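You operate a simulated robot arm through the tools that you are given. There is no shell and no other tool. Be economical: measure what you need, move in short steps, check, and stop when the job is done.

You are at the controls of a simulated two-armed robot. One attempt, no reset.

Task
Take the parts box labelled "rings" from the long table and leave it on the yellow card. Then take the white glider on the near end of the long table and put it away on the top of the pole bench. Then take the blue clip and leave it on the teal board. Then put the red weight on the near end of the long table away on the weight tray. Then take the ribbon spool and leave it on the brown plate. Then carry the white tray with both arms and set it on the near end of the long table. Then shut the work plate. Do these in the order given. Set down upright: parts box. The work plate goes anticlockwise seen from above, to its stop.
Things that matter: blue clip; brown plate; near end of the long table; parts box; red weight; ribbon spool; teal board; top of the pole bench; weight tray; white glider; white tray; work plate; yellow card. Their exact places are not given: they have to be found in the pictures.

It is judged by the outcome, as a careful person would: the job done as asked, and still so three seconds after it is handed in. It fails if anything else is knocked over, pushed out of place, dropped, spilled or broken.

Robot
Two 7-joint arms with three-finger grippers on one trunk, on a base that drives. Base frame: it is fixed to the floor where the robot stands at the start and does not move with it; the origin is under the middle of the robot, x ahead of it, y to its left, z up; the surface under the hand at the start is at about z = 880. Lengths are in mm, angles in degrees, forces in N, time in s.
The left shoulder is at the start at [30, 154, 1036], the right one opposite. With the tool pointing down near the work surface each hand reaches from about 100 to 600 mm from the robot's upright axis, wherever it stands, measured 20 degrees to its own side. Places, roughly: blue clip (3x5x3 cm) [1300, -1400, 900]; brown plate (17x24x1 cm) [800, -2300, 900]; near end of the long table [900, -1800, 900]; parts box [500, -250, 1000]; red weight (7x7x6 cm) [1500, -1800, 900]; ribbon spool (8x8x4 cm) [1400, -2100, 900]; teal board [1250, -1750, 1000]; top of the pole bench [-1000, -6700, 900]; weight tray (15x39 cm) [240, 760, 660]; white glider (3x3x6 cm) [1300, -1600, 900]; white tray (26x22x5 cm) [2700, -3100, 800]; work plate [2700, -1800, 800]; yellow card [500, 250, 1000]. Payload 2.69 kg a hand.
The TCP of each hand is the grasp point between the finger pads, 29 mm short of the fingertips. In the tool frame z runs along the fingers and y along their closing line. Largest opening 120 mm; the body of the gripper starts 78 mm behind the TCP.
Orientation is told as [roll, pitch, yaw] about the base's x, y, z axes, in that order, counted from this pose: with the fingers straight down and closing along the base's y, the tool's x points along the base's -x, its y along +y and its z along -z.

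Tools
- The arms move only by the tool arm_command. It takes "left_motion", "right_motion" or both (then of equal length, played together; a hand with none holds still); each is a list of rows, each an object of numbers (a shift or turn left out is 0, a gripper value left out holds the last): "tx", "ty", "tz": the shift along the tool's x, y, z in mm; "wx", "wy", "wz": the turn, a rotation vector about the tool's x, y, z in degrees. In form: [{"tx": .., "ty": .., "tz": .., "wx": .., "wy": .., "wz": ..}, ...]. A call has 1 to 12 rows; each row shifts and turns the commanded pose from where the row before left it, along the tool's axes as they then stand. "left_hand" and "right_hand" are, for a hand that has rows, the opening, from 0 (shut) to 1 (fully open), set as the call begins (left out, the last holds). Rows are played at 5 a second. More than 50 mm and 8.6 degrees between two rows, or a gripper value outside its range, and nothing of the call is played. A pose out of reach is approached as far as the arm can. The call stops where the force on the tool passes 40 N (or 10 N more than at its start, if that is more) or the arm is blocked; 0.2 s more then pass. The fingers move at their own pace and stop on an object; they squeeze with about 22 N. The grip force told is the motor's: it shows also when the fingers shut on nothing. Time passes only in rows, and 0.2 s behind the last, so rows that do not move let the fingers close. The reply holds the time, the measured pose of the TCP, the force on the tool along the base axes, the opening and the grip force, in the units named above and with some noise, with the torque about the TCP (base axes, N m) and any sound that the robot's microphone picked up, and new pictures: "show" is both (left out), scene, wrist or none (wrist: the cameras of the hands that moved).
- Cameras (640 x 400 px; columns grow to the right, rows downward): "scene" is now at [132.9, 31.3, 1208.9]; the picture's right is [0.32, -0.95, 0.00], its down [-0.35, -0.12, -0.93] and it looks along [0.88, 0.30, -0.37] (base axes); focal length 214 px, centre (320, 200). "left" rides on the left gripper at [63, 0, -104] in its tool frame; the picture's right is [0.00, 1.00, 0.00], its down [-0.83, 0.00, -0.56] and it looks along [-0.56, 0.00, 0.83] (tool axes); focal length 275 px, centre (320, 200). "right" rides on the right gripper at [63, 0, -104] in its tool frame; the picture's right is [0.00, 1.00, 0.00], its down [-0.83, 0.00, -0.56] and it looks along [-0.56, 0.00, 0.83] (tool axes); focal length 275 px, centre (320, 200).
- raise_lower(by): slides the trunk up (or, below 0, down) by that many mm; the arms and the scene camera ride with it, the base frame stays. It gives what a move gives, with no picture.
- roll_base(legs): drives the robot by 1 to 6 legs, each [ahead, left, turn to the left] in mm, mm and degrees, along the robot's own axes; the way and the turn of a leg run together, so that a leg with both is an arc; at most 1500 mm and 180 degrees a leg. The arms and the cameras ride along, it lands a little off, and it stops where it bumps. It gives what a move gives, and a new picture of the scene camera.
- pan_tilt(pan, tilt): turns the head with the scene camera to pan (to the left, within 80 degrees either way) and tilt (down, from -29 to 69), counted from straight ahead of the robot. It gives what a move gives, and a new picture of the scene camera.
- pixel_to_xyz(camera, pixels): there is no depth. For up to 12 entries [column, row, z] of the newest picture of that camera ("zoom" is the newest enlarged one), the place [x, y] in the base frame at which the ray of that pixel passes the height z, good to about 3 mm. It takes no simulated time.
- close_up(camera, box): a new picture of the part [left, top, right, bottom] of that camera's present view, enlarged. It takes no simulated time.
- sign_off(): hands the job in; it is judged then, once.

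Keep the steps short. Do not move on a guess: measure, check each grasp and each placing, and mend mistakes. In all there are 124 turns and 260 pictures (those below and enlarged ones count). Leave the grippers open and the arms clear of the work at the hand-in unless told otherwise, and finish with a single line.

The tools are called as name(argument=value, ...) on one line, values as JSON. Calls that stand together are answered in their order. arm_command: Moves the arms, as the interface text tells. Its arguments: {"type":"object","properties":{"left_motion":{"type":"array"},"left_hand":{"type":"number"},"right_motion":{"type":"array"},"right_hand":{"type":"number"},"show":{"type":"string","enum":["both","scene","wrist","none"]}},"required":[]} The other tools are called the same way: raise_lower (by) slides the trunk up or down; roll_base (legs) drives the base; pan_tilt (pan, tilt) turns the head that bears the scene camera; pixel_to_xyz (camera, pixels) gives the place at which the rays of pixels pass given heights; close_up (camera, box) takes an enlarged picture of a part of a camera's view; sign_off () hands the job in.

At the start:

```text
clock: 0.0
left_tool_pos: [303.3, 271.1, 1109.6]
left_tool_rot: [0.0, 0.0, 0.1]
left_wrist_force: [0.9, 0.6, 0.3]
left_moment: [-0.03, 0.0, -0.01]
left_opening: 119.8
left_grip_force: 0.1
right_tool_pos: [342.7, -14.2, 1117.5]
right_tool_rot: [0.0, 0.0, 0.0]
right_wrist_force: [0.0, 1.2, -0.4]
right_moment: [0.03, -0.01, 0.0]
right_opening: 120.0
right_grip_force: 0.1
trunk travel left (down, up): [-400.0, 38.0]
robot x, y, heading: [-1.0, 4.0, 0.1]
head pan, tilt: [18.9, 21.7]
```

scene: 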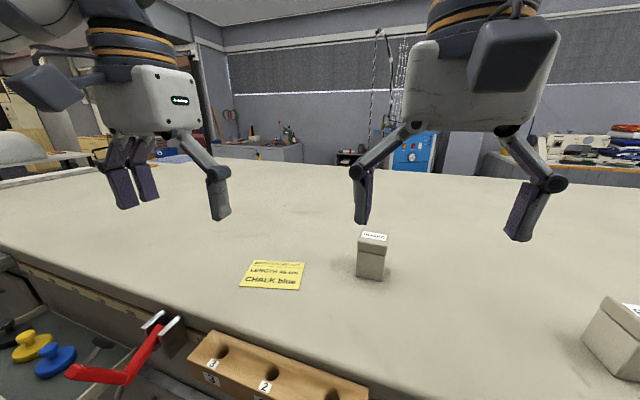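
right: 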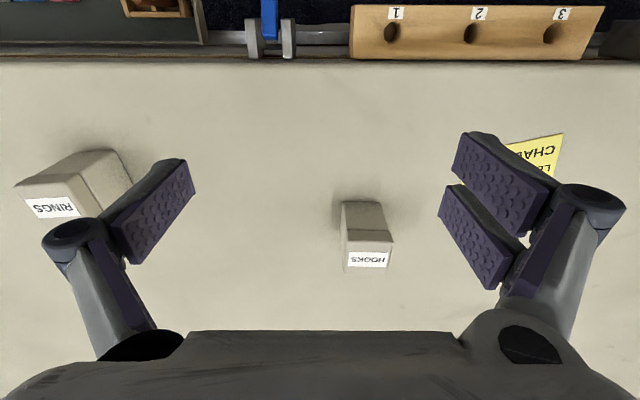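
left: 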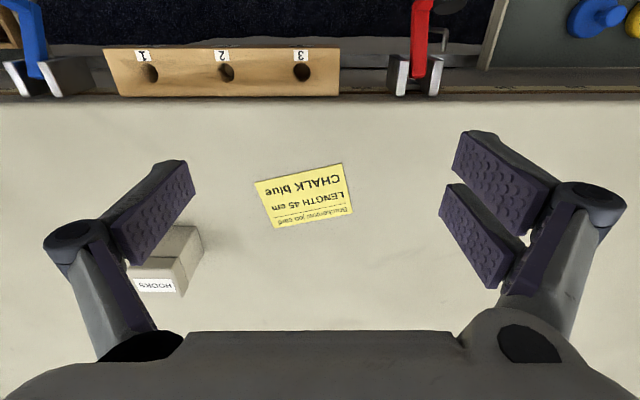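

I see the yellow card in the left wrist view and the "RINGS" box at the left of the right wrist view (about (75,190)). I'll measure both and turn the head toward the box.

pixel_to_xyz(camera="right", pixels=[[22, 187, 950], [98, 152, 950], [32, 218, 880], [80, 215, 880], [131, 184, 880], [345, 203, 950], [345, 270, 880]])

pixel_to_xyz(camera="left", pixels=[[255, 183, 880], [342, 163, 880], [353, 211, 880], [274, 228, 880], [304, 196, 880]])

pan_tilt(pan=-25, tilt=35)

```text
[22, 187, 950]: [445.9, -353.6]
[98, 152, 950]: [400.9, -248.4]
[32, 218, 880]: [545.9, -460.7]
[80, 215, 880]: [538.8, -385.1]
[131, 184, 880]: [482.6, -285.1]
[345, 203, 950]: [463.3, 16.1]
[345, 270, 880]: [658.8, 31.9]
```

```text
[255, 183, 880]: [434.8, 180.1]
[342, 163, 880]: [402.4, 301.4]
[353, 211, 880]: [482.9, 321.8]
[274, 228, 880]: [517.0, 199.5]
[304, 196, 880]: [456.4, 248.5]
```

```text
clock: 1.1
left_tool_pos: [303.6, 270.4, 1109.1]
left_tool_rot: [-0.1, -0.1, 0.1]
left_wrist_force: [-0.5, 0.0, -0.4]
left_moment: [-0.02, -0.01, -0.03]
left_opening: 120.1
left_grip_force: 0.0
right_tool_pos: [344.5, -13.2, 1117.9]
right_tool_rot: [0.0, 0.0, 0.0]
right_wrist_force: [0.5, -0.2, -0.4]
right_moment: [0.01, 0.02, 0.0]
right_opening: 120.2
right_grip_force: 0.0
trunk travel left (down, up): [-400.0, 38.0]
robot x, y, heading: [1.2, 0.7, 0.3]
head pan, tilt: [-25.0, 35.0]
```

scene: 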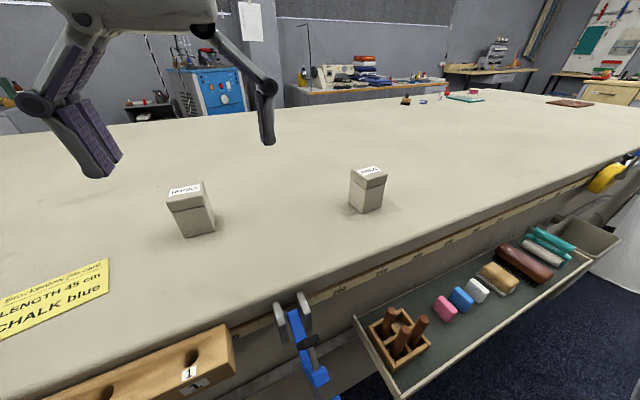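

close_up(camera="scene", box=[320, 150, 416, 220])

close_up(camera="scene", box=[390, 60, 640, 216])

pixel_to_xyz(camera="scene", pixels=[[355, 211, 880], [384, 206, 880], [349, 173, 950], [369, 186, 950], [387, 174, 950], [369, 168, 950], [364, 212, 880]])

```text
5.71 times, centred on (368, 185) of scene
```

zoom: 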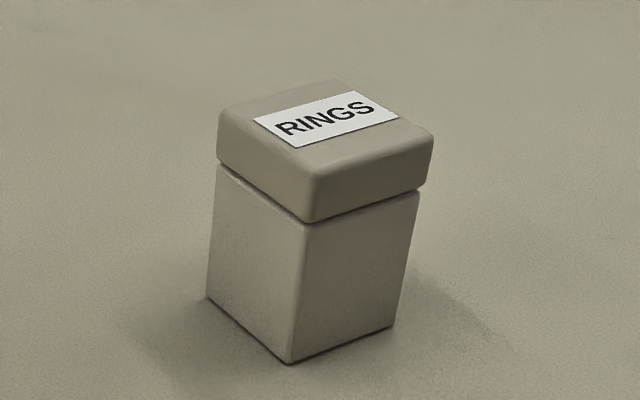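

```text
2.56 times, centred on (515, 138) of scene
```

zoom: 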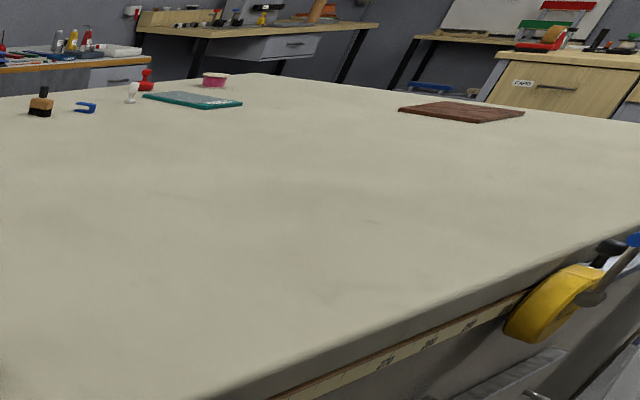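

```text
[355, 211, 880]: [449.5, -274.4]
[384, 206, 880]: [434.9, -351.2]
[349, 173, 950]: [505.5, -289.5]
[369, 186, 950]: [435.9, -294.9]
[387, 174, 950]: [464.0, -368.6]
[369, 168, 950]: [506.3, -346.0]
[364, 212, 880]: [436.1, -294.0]
```

pixel_to_xyz(camera="scene", pixels=[[362.7, 213.4, 880], [348.2, 202, 880], [380.6, 207.2, 880], [367.1, 188.4, 950], [367.1, 188.4, 960], [350.2, 177.5, 960], [387, 182.2, 960], [387.8, 173, 970], [370, 164.5, 970], [350.5, 169.5, 970], [367, 180, 970]])

```text
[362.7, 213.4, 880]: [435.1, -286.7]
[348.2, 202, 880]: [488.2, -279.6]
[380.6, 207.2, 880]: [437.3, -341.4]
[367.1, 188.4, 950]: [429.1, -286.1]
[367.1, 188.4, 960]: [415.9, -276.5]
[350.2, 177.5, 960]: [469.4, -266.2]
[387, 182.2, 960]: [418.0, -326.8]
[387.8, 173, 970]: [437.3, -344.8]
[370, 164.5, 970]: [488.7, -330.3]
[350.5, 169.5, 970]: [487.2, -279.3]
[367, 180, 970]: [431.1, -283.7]
```

Rings box: centre about (463,-312), 55 mm wide, top about z 970. I'll move the right hand above it at the present height.

arm_command(right_motion=[{"tx": -17, "ty": -42.6, "wz": -5}, {"tx": -17, "ty": -42.6}, {"tx": -17, "ty": -42.6}, {"tx": -17, "ty": -42.6}, {"tx": -17, "ty": -42.6}, {"tx": -17, "ty": -42.6}, {"tx": -17, "ty": -42.6}, {"tz": 40}, {"tz": 40}], right_hand=1)

```text
clock: 3.1
left_tool_pos: [303.5, 270.5, 1109.4]
left_tool_rot: [0.0, 0.0, 0.1]
left_wrist_force: [-0.2, -0.5, 0.6]
left_moment: [-0.05, 0.01, 0.0]
left_opening: 119.9
left_grip_force: 0.0
right_tool_pos: [484.9, -300.7, 1035.6]
right_tool_rot: [-0.1, -0.1, 5.0]
right_wrist_force: [1.0, 0.6, -0.4]
right_moment: [-0.04, 0.05, -0.01]
right_opening: 119.8
right_grip_force: 0.0
trunk travel left (down, up): [-400.0, 38.0]
robot x, y, heading: [-0.6, -0.9, 0.1]
head pan, tilt: [-25.0, 35.0]
```

scene: 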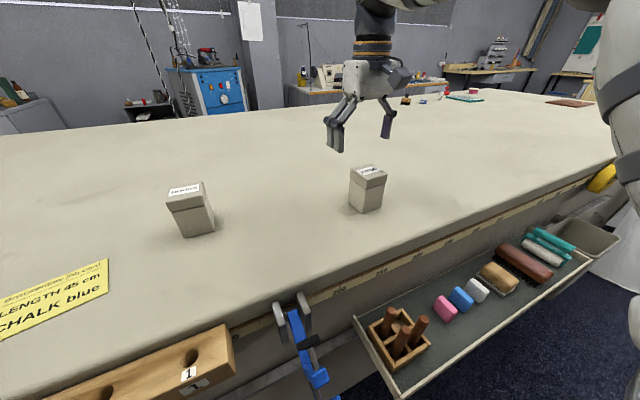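
right: 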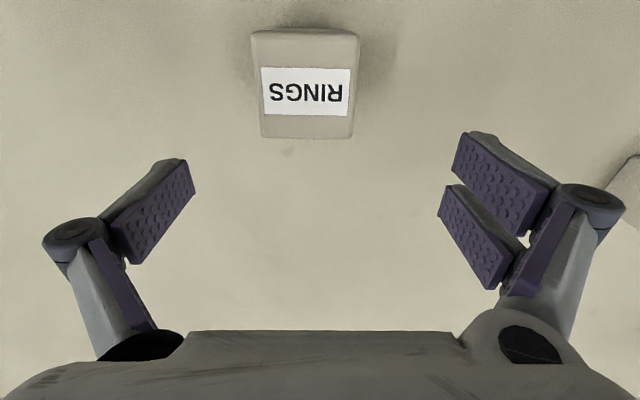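

pixel_to_xyz(camera="right", pixels=[[252, 33, 970], [357, 33, 970], [262, 118, 970], [351, 118, 970], [306, 75, 970]])

```text
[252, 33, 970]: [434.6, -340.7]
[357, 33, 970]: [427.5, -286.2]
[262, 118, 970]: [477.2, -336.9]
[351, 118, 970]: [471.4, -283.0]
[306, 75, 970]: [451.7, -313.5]
```

Box centre about (459,-311). Aligning, then lowering to TCP z 915 and closing.

arm_command(right_motion=[{"tx": 25.8, "ty": -7.8}, {}, {"tz": 40}, {"tz": 40}, {"tz": 40}, {}], right_hand=1, show="wrist")

arm_command(right_motion=[{}, {}, {}, {}], right_hand=0, show="scene")

```text
clock: 4.5
left_tool_pos: [302.2, 271.8, 1110.6]
left_tool_rot: [0.0, -0.2, 0.2]
left_wrist_force: [1.1, -1.1, 0.4]
left_moment: [-0.01, 0.0, -0.03]
left_opening: 119.9
left_grip_force: 0.0
right_tool_pos: [460.1, -308.8, 914.6]
right_tool_rot: [0.1, -0.2, 5.0]
right_wrist_force: [-0.5, -0.4, -0.4]
right_moment: [0.0, 0.0, 0.0]
right_opening: 119.9
right_grip_force: 0.1
trunk travel left (down, up): [-400.0, 38.0]
robot x, y, heading: [-0.2, 0.0, 0.3]
head pan, tilt: [-25.0, 35.0]
```

right: 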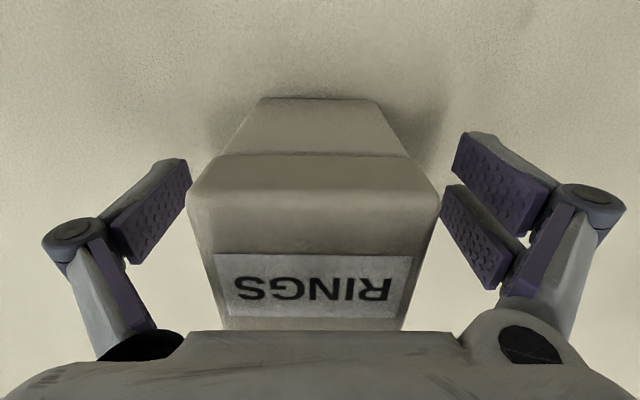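

```text
clock: 5.5
left_tool_pos: [302.4, 271.1, 1111.0]
left_tool_rot: [0.0, -0.1, 0.1]
left_wrist_force: [0.1, 0.9, -0.4]
left_moment: [0.01, 0.01, 0.02]
left_opening: 120.0
left_grip_force: 0.0
right_tool_pos: [461.4, -308.6, 917.3]
right_tool_rot: [0.0, -0.1, 5.0]
right_wrist_force: [2.1, -2.6, 5.2]
right_moment: [0.04, 0.07, 0.02]
right_opening: 57.8
right_grip_force: 22.1
trunk travel left (down, up): [-400.0, 38.0]
robot x, y, heading: [-1.1, -2.9, 0.0]
head pan, tilt: [-25.0, 35.0]
```

scene: 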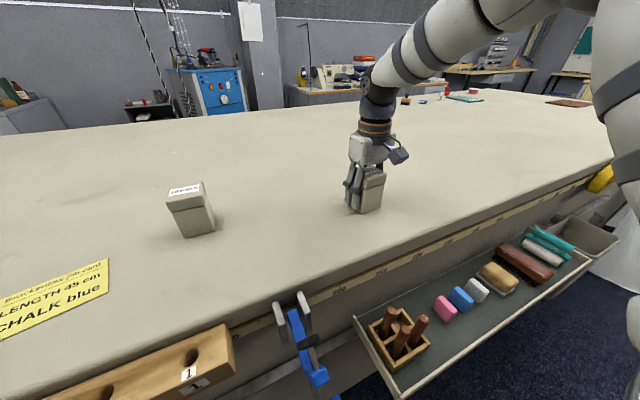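

Grip holds (57.8 mm). Lift and check, then look left for clearance.

arm_command(right_motion=[{"tz": -10}, {"tz": -40}, {"tz": -50}, {"tz": -50}, {"tz": -30}, {}], show="wrist")

pan_tilt(pan=40, tilt=50)

```text
clock: 6.9
left_tool_pos: [301.9, 269.3, 1109.3]
left_tool_rot: [0.0, 0.0, 0.0]
left_wrist_force: [0.4, -0.3, -0.1]
left_moment: [0.01, -0.02, 0.01]
left_opening: 119.7
left_grip_force: 0.1
right_tool_pos: [460.4, -314.0, 1098.5]
right_tool_rot: [-0.1, -0.1, 4.9]
right_wrist_force: [0.2, 0.0, -3.2]
right_moment: [0.01, -0.04, 0.01]
right_opening: 57.8
right_grip_force: 21.6
trunk travel left (down, up): [-400.0, 38.0]
robot x, y, heading: [-2.4, -1.1, -0.1]
head pan, tilt: [-25.0, 35.0]
```

right: 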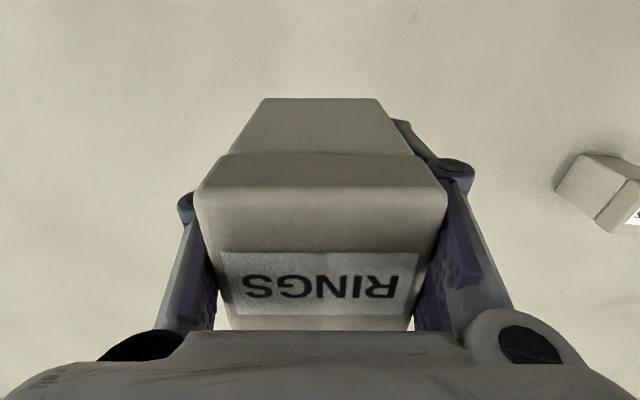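

```text
clock: 8.3
left_tool_pos: [304.8, 270.7, 1110.0]
left_tool_rot: [0.0, 0.1, 0.1]
left_wrist_force: [0.0, 1.1, 0.1]
left_moment: [-0.01, 0.01, 0.02]
left_opening: 120.1
left_grip_force: 0.1
right_tool_pos: [459.3, -313.2, 1098.8]
right_tool_rot: [-0.1, 0.0, 5.0]
right_wrist_force: [-0.5, -0.5, -3.0]
right_moment: [0.01, 0.0, 0.03]
right_opening: 57.7
right_grip_force: 22.0
trunk travel left (down, up): [-400.0, 38.0]
robot x, y, heading: [-3.6, -2.8, 0.2]
head pan, tilt: [40.0, 50.0]
```

scene: 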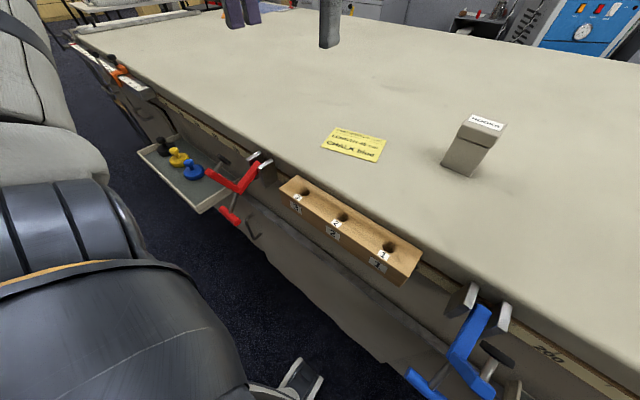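

pixel_to_xyz(camera="scene", pixels=[[210, 170, 800], [235, 192, 800], [218, 208, 700], [280, 190, 860], [410, 285, 860], [145, 152, 665], [200, 213, 665], [178, 135, 665], [190, 172, 680], [330, 146, 880], [384, 160, 880]])

close_up(camera="scene", box=[120, 110, 280, 230])

```text
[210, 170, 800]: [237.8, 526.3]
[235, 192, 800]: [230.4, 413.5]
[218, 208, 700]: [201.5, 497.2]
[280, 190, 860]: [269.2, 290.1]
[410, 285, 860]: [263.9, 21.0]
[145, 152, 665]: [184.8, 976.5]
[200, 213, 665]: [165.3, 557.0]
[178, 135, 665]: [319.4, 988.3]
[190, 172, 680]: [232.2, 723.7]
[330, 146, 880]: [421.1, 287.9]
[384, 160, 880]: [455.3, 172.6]
```

```text
3.33 times, centred on (200, 170) of scene
```

zoom: 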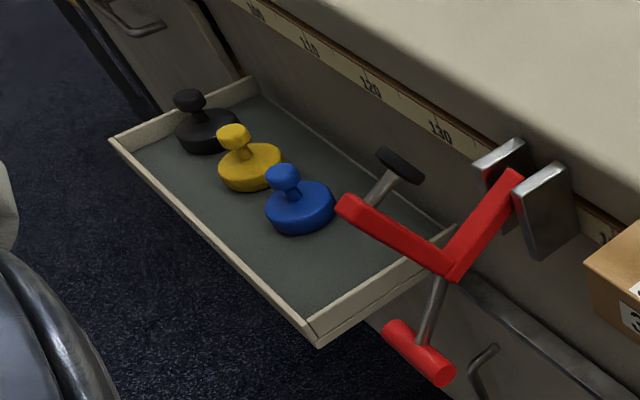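

Drive 120 mm left (robot stays clear of the clamp and tray), so the right hand can reach the card.

roll_base(legs=[[0, 120, 0]])

```text
clock: 9.9
left_tool_pos: [303.4, 394.3, 1108.9]
left_tool_rot: [0.0, -0.1, 0.1]
left_wrist_force: [-0.7, 0.2, -0.6]
left_moment: [-0.02, 0.0, 0.04]
left_opening: 120.1
left_grip_force: 0.2
right_tool_pos: [459.8, -191.3, 1098.4]
right_tool_rot: [0.0, 0.0, 5.0]
right_wrist_force: [-0.4, 0.0, -2.8]
right_moment: [-0.01, -0.02, 0.01]
right_opening: 57.3
right_grip_force: 21.8
trunk travel left (down, up): [-400.0, 38.0]
robot x, y, heading: [1.5, 124.3, -0.1]
head pan, tilt: [40.0, 50.0]
```

scene: 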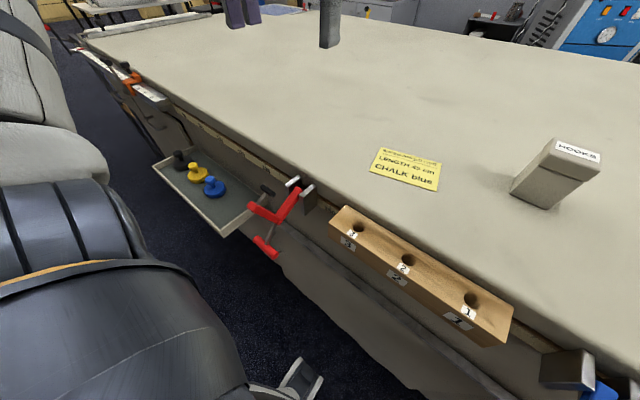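

arm_command(right_motion=[{"ty": 44, "tx": -3.8}, {"ty": 44, "tx": -3.8}, {"ty": 44, "tx": -3.8}, {"ty": 44, "tx": -3.8}, {"ty": 44, "tx": -3.8}, {"ty": 44, "tx": -3.8}, {"ty": 44, "tx": -3.8}, {"ty": 44, "tx": -3.8}, {"ty": 44, "tx": -3.8}, {"ty": 44, "tx": -3.8}, {}], left_motion=[{"ty": 30}, {"ty": 30}, {"ty": 30}, {"ty": 30}, {}, {}, {}, {}, {}, {}, {}], show="both")

```text
clock: 12.3
left_tool_pos: [333.7, 489.5, 1075.7]
left_tool_rot: [0.0, -0.1, 0.1]
left_wrist_force: [1.6, 0.1, 0.0]
left_moment: [-0.03, 0.0, -0.01]
left_opening: 119.8
left_grip_force: 0.1
left hand out of reach, approached as far as the arm can: row 1, 2, 3, 4
right_tool_pos: [419.6, 208.4, 1077.5]
right_tool_rot: [0.0, -0.1, 4.9]
right_wrist_force: [0.5, -0.8, -2.1]
right_moment: [-0.03, 0.0, 0.01]
right_opening: 57.9
right_grip_force: 21.2
right hand out of reach, approached as far as the arm can: row 8, 9, 10
trunk travel left (down, up): [-400.0, 38.0]
robot x, y, heading: [-1.7, 122.8, -0.0]
head pan, tilt: [40.0, 50.0]
```

scene: 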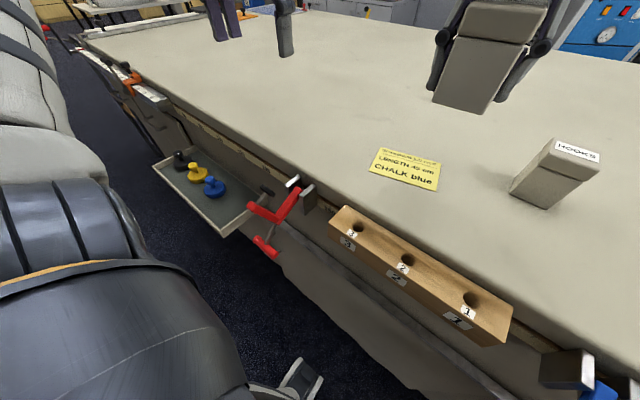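
right: 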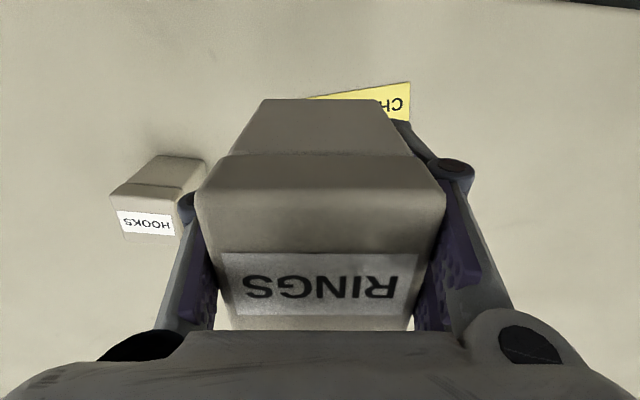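
left: 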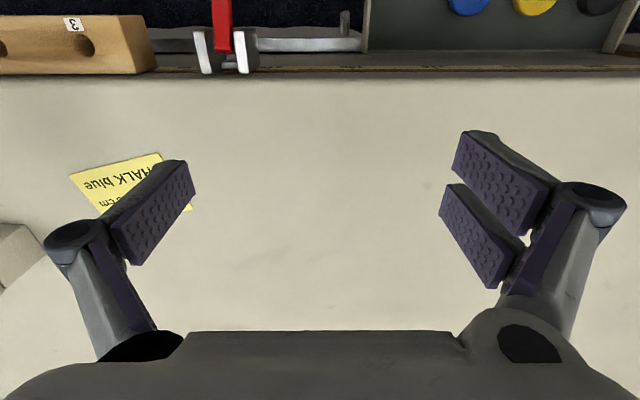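

The right hand fell short of the card by about 40 mm in each axis; another 80 mm to the left brings it comfortably in reach.

roll_base(legs=[[0, 80, 0]])

arm_command(right_motion=[{}, {}], show="wrist")

```text
clock: 13.5
left_tool_pos: [334.5, 567.6, 1076.6]
left_tool_rot: [0.0, -0.1, 0.0]
left_wrist_force: [-0.3, -0.6, 0.7]
left_moment: [-0.04, 0.0, 0.0]
left_opening: 120.0
left_grip_force: 0.1
right_tool_pos: [418.8, 286.5, 1078.0]
right_tool_rot: [0.0, 0.0, 4.9]
right_wrist_force: [0.5, -0.4, -1.2]
right_moment: [-0.01, 0.02, 0.02]
right_opening: 57.7
right_grip_force: 21.8
trunk travel left (down, up): [-400.0, 38.0]
robot x, y, heading: [0.7, 198.2, -0.2]
head pan, tilt: [40.0, 50.0]
```

scene: 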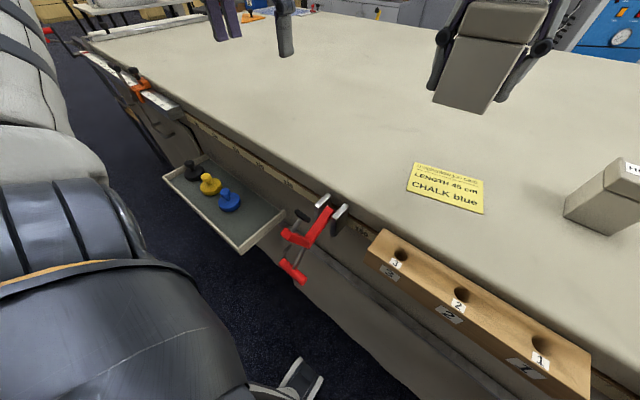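

```text
clock: 14.1
left_tool_pos: [335.3, 567.7, 1075.9]
left_tool_rot: [0.0, -0.1, -0.1]
left_wrist_force: [-0.5, 0.5, -1.2]
left_moment: [-0.01, 0.03, -0.01]
left_opening: 120.0
left_grip_force: 0.0
right_tool_pos: [419.5, 286.3, 1077.7]
right_tool_rot: [0.1, 0.0, 4.8]
right_wrist_force: [0.8, -0.1, -1.6]
right_moment: [-0.01, 0.02, -0.04]
right_opening: 57.8
right_grip_force: 21.9
trunk travel left (down, up): [-400.0, 38.0]
robot x, y, heading: [1.1, 199.1, -0.4]
head pan, tilt: [40.0, 50.0]
```

right: 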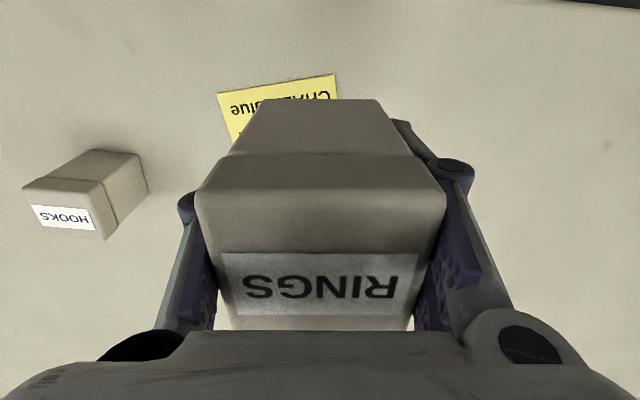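

arm_command(right_motion=[{"tx": -18.3, "ty": -19.7}, {"tx": -18.4, "ty": -19.7}, {}], show="scene")

```text
clock: 14.9
left_tool_pos: [334.4, 567.5, 1077.1]
left_tool_rot: [0.0, -0.1, 0.0]
left_wrist_force: [0.0, -0.1, 0.3]
left_moment: [0.0, 0.03, 0.0]
left_opening: 120.0
left_grip_force: 0.0
right_tool_pos: [451.2, 246.6, 1080.2]
right_tool_rot: [0.6, -0.4, 4.2]
right_wrist_force: [0.9, -1.4, -3.4]
right_moment: [-0.02, 0.02, -0.02]
right_opening: 57.9
right_grip_force: 22.2
right hand out of reach, approached as far as the arm can: row 2
trunk travel left (down, up): [-400.0, 38.0]
robot x, y, heading: [0.0, 199.7, -0.3]
head pan, tilt: [40.0, 50.0]
```

scene: 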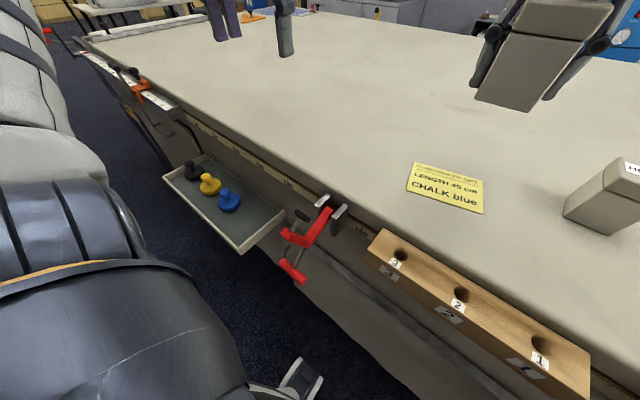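

arm_command(right_motion=[{"tz": 40}, {"tz": 40}, {"tx": -7.5, "ty": 3, "wx": 0.6, "wy": 0.4}, {"tz": 45}, {}], show="wrist")

pan_tilt(pan=5, tilt=45)

```text
clock: 16.1
left_tool_pos: [335.4, 568.1, 1076.2]
left_tool_rot: [0.0, -0.1, 0.0]
left_wrist_force: [-0.2, 0.9, 0.0]
left_moment: [0.03, -0.01, 0.02]
left_opening: 120.1
left_grip_force: 0.0
right_tool_pos: [455.7, 255.9, 951.3]
right_tool_rot: [-0.5, 0.2, 4.8]
right_wrist_force: [-0.4, 0.9, -3.5]
right_moment: [0.02, 0.0, -0.01]
right_opening: 57.9
right_grip_force: 21.6
trunk travel left (down, up): [-400.0, 38.0]
robot x, y, heading: [1.9, 201.9, -0.2]
head pan, tilt: [40.0, 50.0]
```

right: 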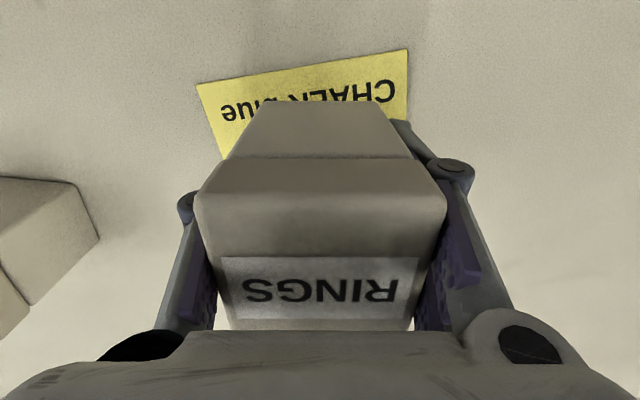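

```text
clock: 17.1
left_tool_pos: [334.6, 566.7, 1077.2]
left_tool_rot: [0.0, -0.1, 0.1]
left_wrist_force: [0.5, 0.2, 0.4]
left_moment: [-0.02, 0.0, 0.03]
left_opening: 119.9
left_grip_force: 0.0
right_tool_pos: [455.7, 256.3, 952.6]
right_tool_rot: [-0.6, 0.4, 4.9]
right_wrist_force: [-1.2, -0.5, -2.9]
right_moment: [-0.02, -0.01, 0.0]
right_opening: 57.7
right_grip_force: 22.0
trunk travel left (down, up): [-400.0, 38.0]
robot x, y, heading: [-0.8, 200.7, 0.0]
head pan, tilt: [5.0, 45.0]
```

scene: 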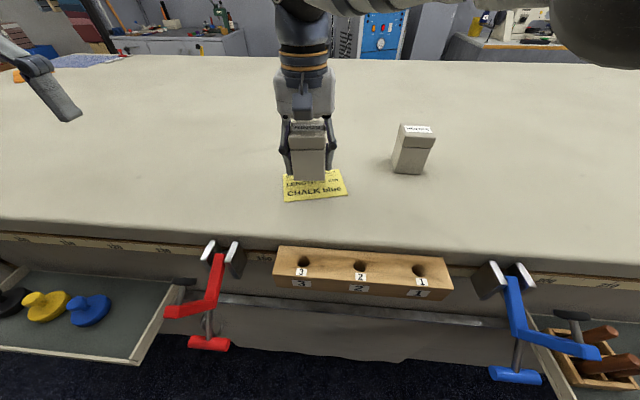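

arm_command(right_motion=[{"tx": -2, "ty": -5, "wx": -0.6, "wy": -0.4}, {"tz": 15}, {"tz": 12}, {"tz": 5}, {}], show="none")

```text
clock: 18.4
left_tool_pos: [334.7, 565.8, 1077.8]
left_tool_rot: [0.0, -0.2, 0.0]
left_wrist_force: [0.4, 0.0, 0.1]
left_moment: [-0.02, 0.01, 0.02]
left_opening: 119.9
left_grip_force: 0.1
right_tool_pos: [458.8, 251.2, 920.0]
right_tool_rot: [0.0, 0.0, 4.9]
right_wrist_force: [0.6, -0.6, -1.9]
right_moment: [-0.04, 0.0, 0.05]
right_opening: 57.8
right_grip_force: 21.9
trunk travel left (down, up): [-400.0, 38.0]
robot x, y, heading: [2.1, 199.6, -0.2]
head pan, tilt: [5.0, 45.0]
```

arm_command(right_motion=[{"tz": 2}, {"tz": 1}, {}], show="scene")

```text
clock: 19.1
left_tool_pos: [333.7, 568.0, 1077.9]
left_tool_rot: [-0.1, -0.3, -0.1]
left_wrist_force: [-0.7, 0.5, -0.3]
left_moment: [0.03, -0.01, -0.02]
left_opening: 120.1
left_grip_force: 0.0
right_tool_pos: [458.1, 253.1, 919.2]
right_tool_rot: [0.0, -0.1, 4.8]
right_wrist_force: [2.1, 1.2, 7.0]
right_moment: [0.0, 0.03, 0.01]
right_opening: 58.0
right_grip_force: 22.0
trunk travel left (down, up): [-400.0, 38.0]
robot x, y, heading: [-1.8, 203.7, 0.1]
head pan, tilt: [5.0, 45.0]
```

scene: 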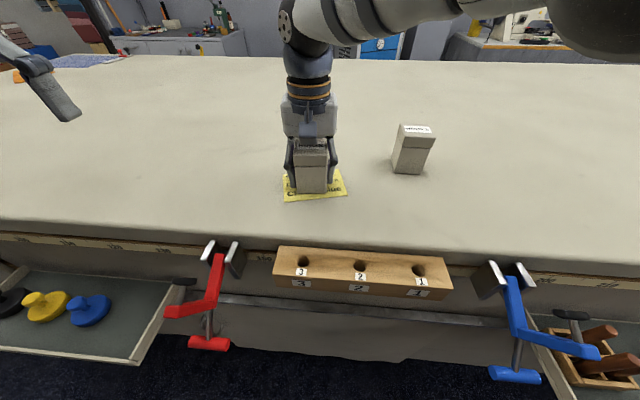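

Contact made (7 N). Release and rise.

arm_command(right_motion=[{}, {}, {}, {"tz": -40}, {"tz": -50}, {"tz": -50}, {"tz": -20}], right_hand=1, show="scene")

```text
clock: 20.8
left_tool_pos: [334.9, 567.5, 1076.9]
left_tool_rot: [0.0, -0.2, 0.0]
left_wrist_force: [0.1, 0.5, 0.5]
left_moment: [-0.02, -0.02, 0.04]
left_opening: 120.2
left_grip_force: 0.0
right_tool_pos: [451.7, 247.0, 1074.2]
right_tool_rot: [0.1, 0.0, 4.8]
right_wrist_force: [-0.1, -0.3, 0.7]
right_moment: [-0.01, 0.0, 0.02]
right_opening: 120.1
right_grip_force: 0.1
right hand out of reach, approached as far as the arm can: row 7
trunk travel left (down, up): [-400.0, 38.0]
robot x, y, heading: [-0.9, 204.1, -0.2]
head pan, tilt: [5.0, 45.0]
```

scene: 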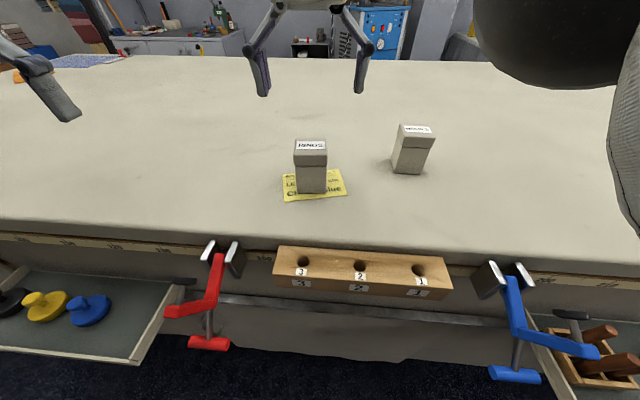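

Box stands upright on the card. Retract the hands, back away a little from the table.

arm_command(right_motion=[{"tx": 30, "ty": -40}, {"tx": 30, "ty": -40}, {"tx": 30, "ty": -40}, {"tx": 30, "ty": -40}, {"tx": 30, "ty": -40}, {"tx": 20, "ty": -20}], left_motion=[{"ty": -30, "tx": 10}, {"ty": -30, "tx": 10}, {"ty": -30, "tx": 10}, {"ty": -10, "tx": 10}, {}, {}], show="none")

roll_base(legs=[[-450, 0, 0]])

pan_tilt(pan=-65, tilt=20)

```text
clock: 22.1
left_tool_pos: [294.4, 468.4, 1076.8]
left_tool_rot: [0.0, -0.1, 0.1]
left_wrist_force: [0.4, 0.4, -0.1]
left_moment: [0.02, -0.03, -0.02]
left_opening: 119.8
left_grip_force: 0.1
right_tool_pos: [301.9, 12.9, 1073.7]
right_tool_rot: [0.0, -0.2, 5.0]
right_wrist_force: [0.6, -0.2, -0.7]
right_moment: [0.0, 0.01, 0.0]
right_opening: 119.9
right_grip_force: 0.0
trunk travel left (down, up): [-400.0, 38.0]
robot x, y, heading: [0.7, 200.1, -0.1]
head pan, tilt: [5.0, 45.0]
```

```text
clock: 24.9
left_tool_pos: [-154.1, 469.4, 1076.4]
left_tool_rot: [0.1, -0.1, 0.7]
left_wrist_force: [-1.0, -1.2, -0.3]
left_moment: [0.01, 0.0, 0.05]
left_opening: 120.1
left_grip_force: 0.0
right_tool_pos: [-141.0, 16.2, 1074.9]
right_tool_rot: [0.1, 0.0, 5.4]
right_wrist_force: [0.4, 1.1, -0.3]
right_moment: [0.01, -0.06, -0.05]
right_opening: 120.0
right_grip_force: 0.1
trunk travel left (down, up): [-400.0, 38.0]
robot x, y, heading: [-443.6, 199.4, 0.6]
head pan, tilt: [5.0, 45.0]
```

scene: 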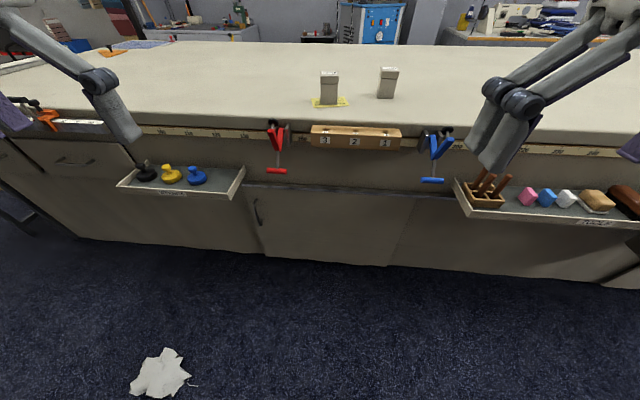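

```text
clock: 26.3
left_tool_pos: [-152.8, 469.7, 1075.9]
left_tool_rot: [0.0, -0.1, 0.7]
left_wrist_force: [0.2, -1.3, 0.0]
left_moment: [0.01, 0.0, -0.04]
left_opening: 120.1
left_grip_force: 0.2
right_tool_pos: [-141.5, 16.0, 1074.0]
right_tool_rot: [0.0, 0.0, 5.6]
right_wrist_force: [0.9, 0.0, -0.2]
right_moment: [0.0, 0.0, 0.0]
right_opening: 119.8
right_grip_force: 0.0
trunk travel left (down, up): [-400.0, 38.0]
robot x, y, heading: [-449.6, 196.9, 0.5]
head pan, tilt: [-65.0, 20.0]
```

scene: 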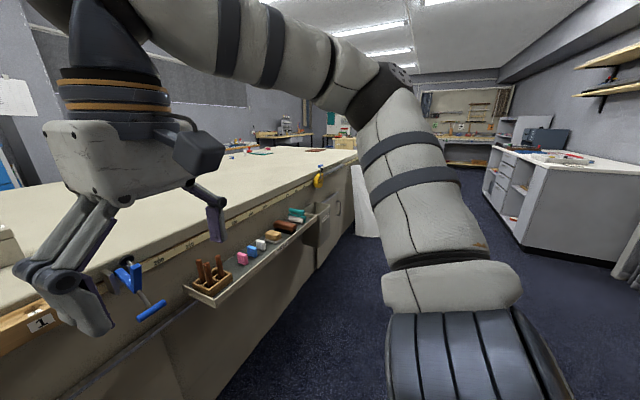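

Turn to face along the aisle (−y) to see ahead.

roll_base(legs=[[0, 0, -90]])

pan_tilt(pan=10, tilt=15)

```text
clock: 30.5
left_tool_pos: [-175.0, -93.4, 1076.2]
left_tool_rot: [-0.1, -0.1, -89.4]
left_wrist_force: [-0.2, -0.3, 0.7]
left_moment: [0.03, -0.02, -0.01]
left_opening: 120.1
left_grip_force: 0.0
right_tool_pos: [-628.1, -105.9, 1073.8]
right_tool_rot: [0.0, 0.0, -84.4]
right_wrist_force: [0.3, 0.1, -0.5]
right_moment: [-0.01, -0.01, -0.02]
right_opening: 119.8
right_grip_force: 0.1
trunk travel left (down, up): [-400.0, 38.0]
robot x, y, heading: [-443.9, 200.4, -89.5]
head pan, tilt: [-65.0, 20.0]
```

scene: 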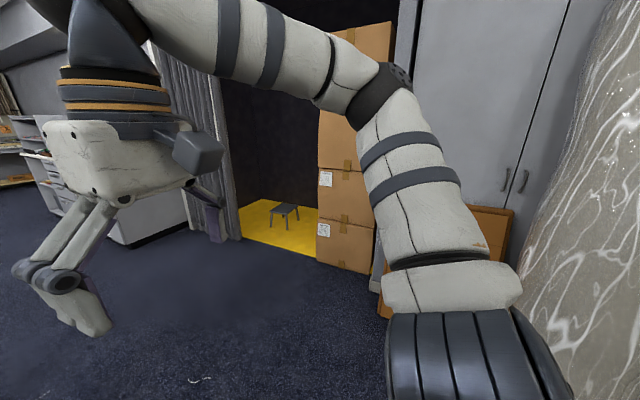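

```text
clock: 31.9
left_tool_pos: [-175.0, -94.1, 1076.7]
left_tool_rot: [0.0, -0.1, -89.3]
left_wrist_force: [0.2, -0.7, 1.1]
left_moment: [0.01, -0.02, 0.01]
left_opening: 120.1
left_grip_force: 0.1
right_tool_pos: [-628.5, -105.3, 1073.9]
right_tool_rot: [0.0, 0.0, -84.5]
right_wrist_force: [0.3, -0.1, -0.9]
right_moment: [0.01, 0.01, 0.03]
right_opening: 120.1
right_grip_force: 0.0
trunk travel left (down, up): [-400.0, 38.0]
robot x, y, heading: [-446.9, 198.1, -89.4]
head pan, tilt: [10.0, 15.0]
```

scene: 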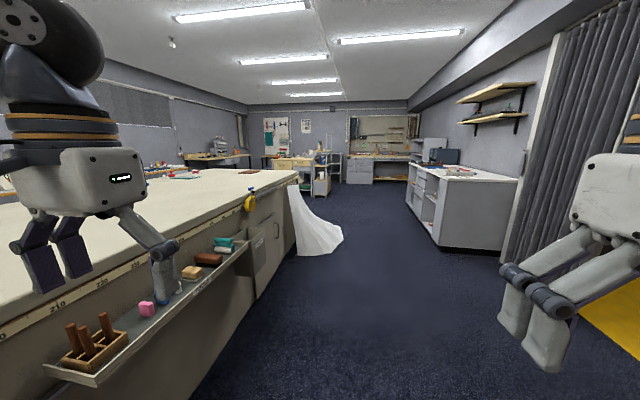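

pixel_to_xyz(camera="scene", pixels=[[300, 254, 0], [340, 245, 0], [320, 255, 0], [335, 235, 0], [440, 248, 0], [298, 172, 880], [200, 172, 880], [265, 169, 880], [240, 173, 880], [325, 195, 0], [520, 262, 0]])

close_up(camera="scene", box=[140, 100, 480, 312])

```text
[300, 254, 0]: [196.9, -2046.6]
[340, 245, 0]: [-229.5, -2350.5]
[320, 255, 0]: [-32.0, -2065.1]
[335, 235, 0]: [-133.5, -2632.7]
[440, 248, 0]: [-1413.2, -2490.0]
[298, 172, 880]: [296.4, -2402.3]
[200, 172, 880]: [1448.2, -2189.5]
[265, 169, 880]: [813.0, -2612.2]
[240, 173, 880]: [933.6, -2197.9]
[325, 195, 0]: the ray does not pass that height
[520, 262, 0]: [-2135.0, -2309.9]
```

```text
1.88 times, centred on (310, 206) of scene
```

zoom: 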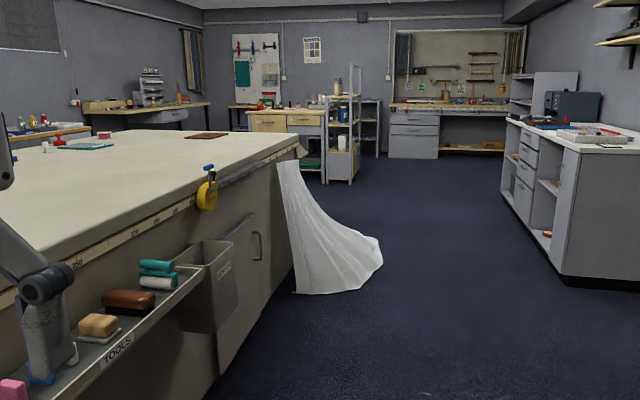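

Cloth lies at x −230…200 beyond y −2050; aisle is clear at x≈−750. I'll drive along it.

roll_base(legs=[[0, -350, 0], [1500, 0, 0], [1300, 0, 0]])

pan_tilt(pan=55, tilt=18)

```text
clock: 48.5
left_tool_pos: [-626.6, -2933.1, 1076.8]
left_tool_rot: [0.0, -0.1, -93.8]
left_wrist_force: [0.7, 0.2, -0.1]
left_moment: [-0.01, -0.03, -0.01]
left_opening: 120.2
left_grip_force: 0.0
right_tool_pos: [-1081.1, -2910.6, 1074.6]
right_tool_rot: [0.1, 0.0, -88.9]
right_wrist_force: [0.0, 0.8, -0.2]
right_moment: [0.0, 0.04, 0.01]
right_opening: 120.0
right_grip_force: 0.1
trunk travel left (down, up): [-400.0, 38.0]
robot x, y, heading: [-875.2, -2623.5, -94.1]
head pan, tilt: [10.0, 15.0]
```

scene: 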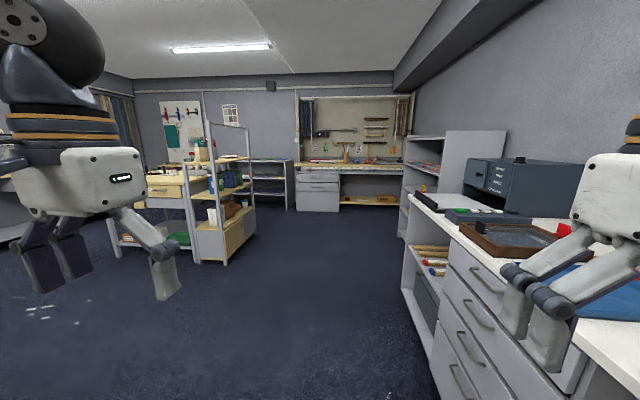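

```text
clock: 49.6
left_tool_pos: [-627.5, -2931.4, 1077.3]
left_tool_rot: [0.1, -0.1, -93.8]
left_wrist_force: [-0.4, 0.5, 0.8]
left_moment: [0.02, -0.03, 0.02]
left_opening: 119.8
left_grip_force: 0.0
right_tool_pos: [-1079.7, -2909.9, 1073.2]
right_tool_rot: [0.0, 0.0, -89.0]
right_wrist_force: [-0.6, 0.2, -0.4]
right_moment: [0.0, -0.02, 0.01]
right_opening: 120.1
right_grip_force: 0.0
trunk travel left (down, up): [-400.0, 38.0]
robot x, y, heading: [-873.9, -2618.6, -93.6]
head pan, tilt: [55.0, 18.0]
```

scene: 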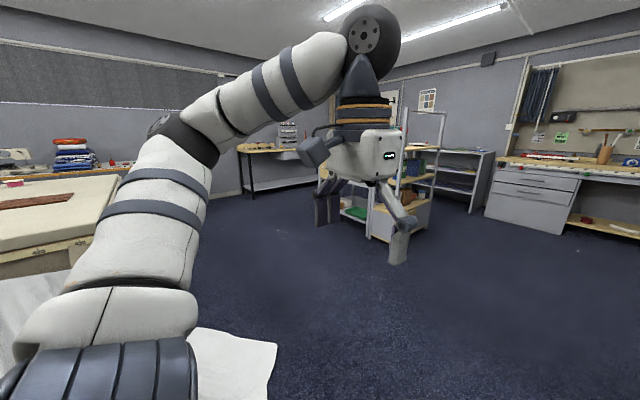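

roll_base(legs=[[650, 60, 0], [0, 0, 94]])

pan_tilt(pan=0, tilt=18)

```text
clock: 57.3
left_tool_pos: [-568.6, -3025.4, 1076.4]
left_tool_rot: [-0.1, -0.1, -0.1]
left_wrist_force: [-0.7, -0.6, 0.2]
left_moment: [0.02, -0.01, 0.04]
left_opening: 119.7
left_grip_force: 0.1
right_tool_pos: [-561.8, -3479.8, 1074.2]
right_tool_rot: [0.0, -0.1, 4.8]
right_wrist_force: [0.7, 0.4, -0.9]
right_moment: [-0.02, -0.01, 0.03]
right_opening: 120.0
right_grip_force: 0.0
trunk travel left (down, up): [-400.0, 38.0]
robot x, y, heading: [-864.2, -3295.8, -0.2]
head pan, tilt: [55.0, 18.0]
```

scene: 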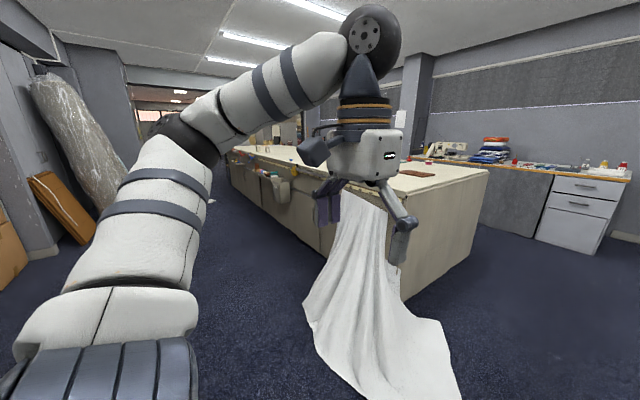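

```text
clock: 58.5
left_tool_pos: [-568.8, -3025.8, 1076.8]
left_tool_rot: [0.0, -0.2, -0.1]
left_wrist_force: [-0.7, -0.2, -1.1]
left_moment: [-0.03, 0.0, 0.0]
left_opening: 120.0
left_grip_force: 0.1
right_tool_pos: [-561.8, -3480.8, 1073.4]
right_tool_rot: [0.0, 0.0, 4.7]
right_wrist_force: [0.4, 0.4, -0.1]
right_moment: [0.0, 0.02, 0.01]
right_opening: 120.0
right_grip_force: 0.1
trunk travel left (down, up): [-400.0, 38.0]
robot x, y, heading: [-861.0, -3293.1, -0.3]
head pan, tilt: [0.0, 18.0]
```

scene: 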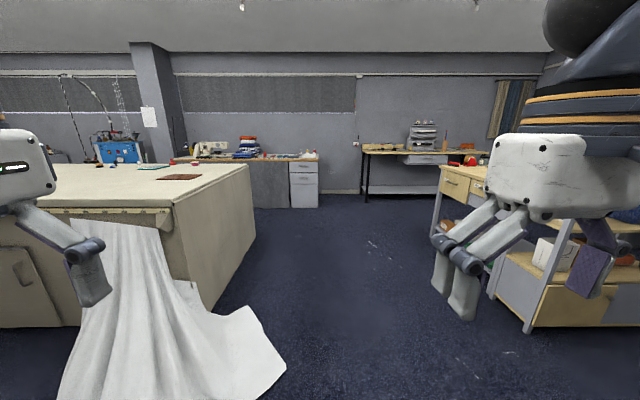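

pixel_to_xyz(camera="scene", pixels=[[286, 372, 0], [255, 305, 0], [200, 310, 0], [255, 240, 0], [174, 205, 880], [245, 165, 880], [527, 332, 0], [490, 297, 0], [445, 240, 0], [290, 207, 0], [365, 200, 0], [160, 168, 880]])

close_up(camera="scene", box=[120, 130, 280, 220])

close_up(camera="scene", box=[180, 120, 500, 220])

```text
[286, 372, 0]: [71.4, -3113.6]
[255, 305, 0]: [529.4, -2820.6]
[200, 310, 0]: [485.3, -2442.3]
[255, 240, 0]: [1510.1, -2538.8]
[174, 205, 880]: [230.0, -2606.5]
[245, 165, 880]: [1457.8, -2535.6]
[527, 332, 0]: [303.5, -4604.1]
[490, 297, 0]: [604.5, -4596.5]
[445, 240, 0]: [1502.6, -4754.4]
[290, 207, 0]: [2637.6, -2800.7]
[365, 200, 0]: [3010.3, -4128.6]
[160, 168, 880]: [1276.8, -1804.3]
```

```text
4.00 times, centred on (200, 175) of scene
```

zoom: 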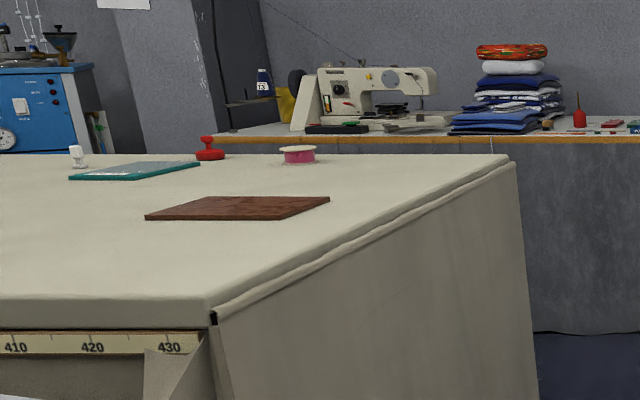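

```text
2.00 times, centred on (340, 170) of scene
```

zoom: 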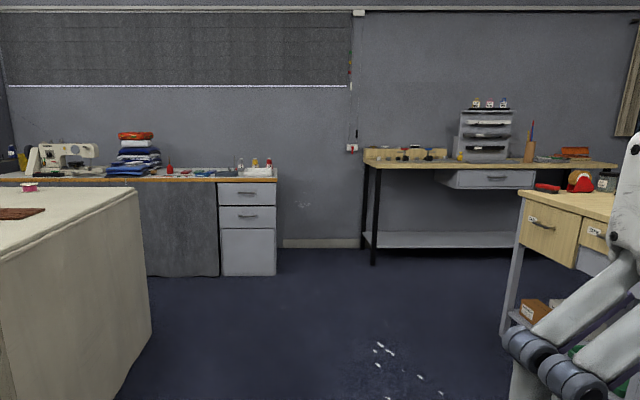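

Cloth reaches (71,−3113); trolley front at y≈−4600. I'll shift right to y≈−3750 and pass between.

roll_base(legs=[[0, -450, 0], [1500, 0, 0], [1300, 0, 0]])

```text
clock: 75.7
left_tool_pos: [2226.8, -3410.3, 1078.2]
left_tool_rot: [0.0, 0.0, 1.3]
left_wrist_force: [1.0, -0.3, 0.3]
left_moment: [0.05, -0.04, -0.01]
left_opening: 120.0
left_grip_force: 0.0
right_tool_pos: [2244.8, -3864.2, 1073.7]
right_tool_rot: [0.0, 0.1, 6.2]
right_wrist_force: [0.6, -0.7, 0.5]
right_moment: [0.08, -0.01, -0.01]
right_opening: 120.1
right_grip_force: 0.1
trunk travel left (down, up): [-400.0, 38.0]
robot x, y, heading: [1937.8, -3683.6, 1.1]
head pan, tilt: [0.0, 18.0]
```

scene: 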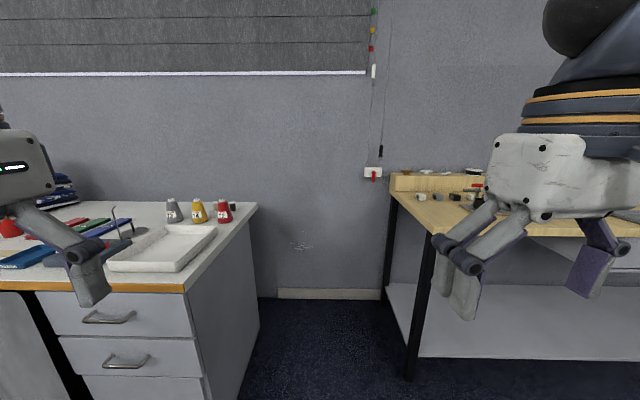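

White tray is on the bench ahead-left. Now look left into the far aisle.

roll_base(legs=[[0, 0, 88]])

pan_tilt(pan=0, tilt=18)

```text
clock: 79.9
left_tool_pos: [1666.3, -3393.0, 1078.2]
left_tool_rot: [-0.1, -0.1, 90.9]
left_wrist_force: [0.6, -0.3, -0.4]
left_moment: [-0.01, -0.03, 0.03]
left_opening: 119.8
left_grip_force: 0.0
right_tool_pos: [2119.2, -3378.1, 1073.4]
right_tool_rot: [0.1, 0.0, 95.8]
right_wrist_force: [0.3, -0.1, -0.2]
right_moment: [0.01, -0.03, -0.03]
right_opening: 120.0
right_grip_force: 0.1
trunk travel left (down, up): [-400.0, 38.0]
robot x, y, heading: [1938.9, -3684.9, 90.9]
head pan, tilt: [0.0, 18.0]
```

scene: 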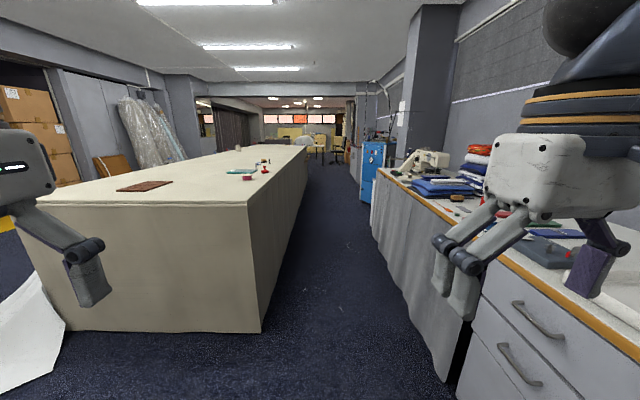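

```text
clock: 80.5
left_tool_pos: [1665.4, -3393.5, 1076.8]
left_tool_rot: [0.0, -0.1, 90.9]
left_wrist_force: [0.2, 0.1, 0.6]
left_moment: [-0.02, -0.01, -0.01]
left_opening: 120.1
left_grip_force: 0.2
right_tool_pos: [2119.3, -3378.9, 1073.7]
right_tool_rot: [-0.1, 0.0, 95.8]
right_wrist_force: [-0.6, -0.2, -0.2]
right_moment: [0.0, -0.01, -0.03]
right_opening: 120.0
right_grip_force: 0.0
trunk travel left (down, up): [-400.0, 38.0]
robot x, y, heading: [1939.2, -3685.4, 90.7]
head pan, tilt: [0.0, 18.0]
```

scene: 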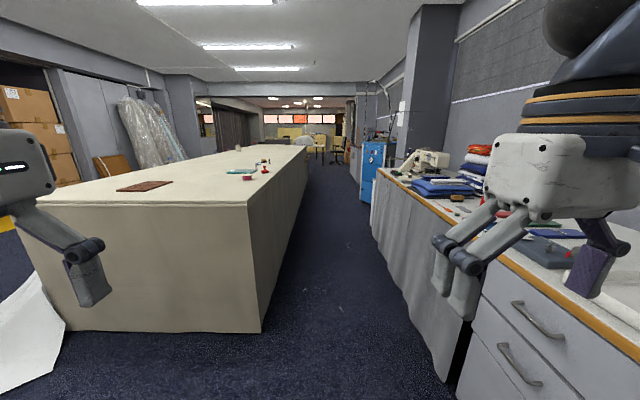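

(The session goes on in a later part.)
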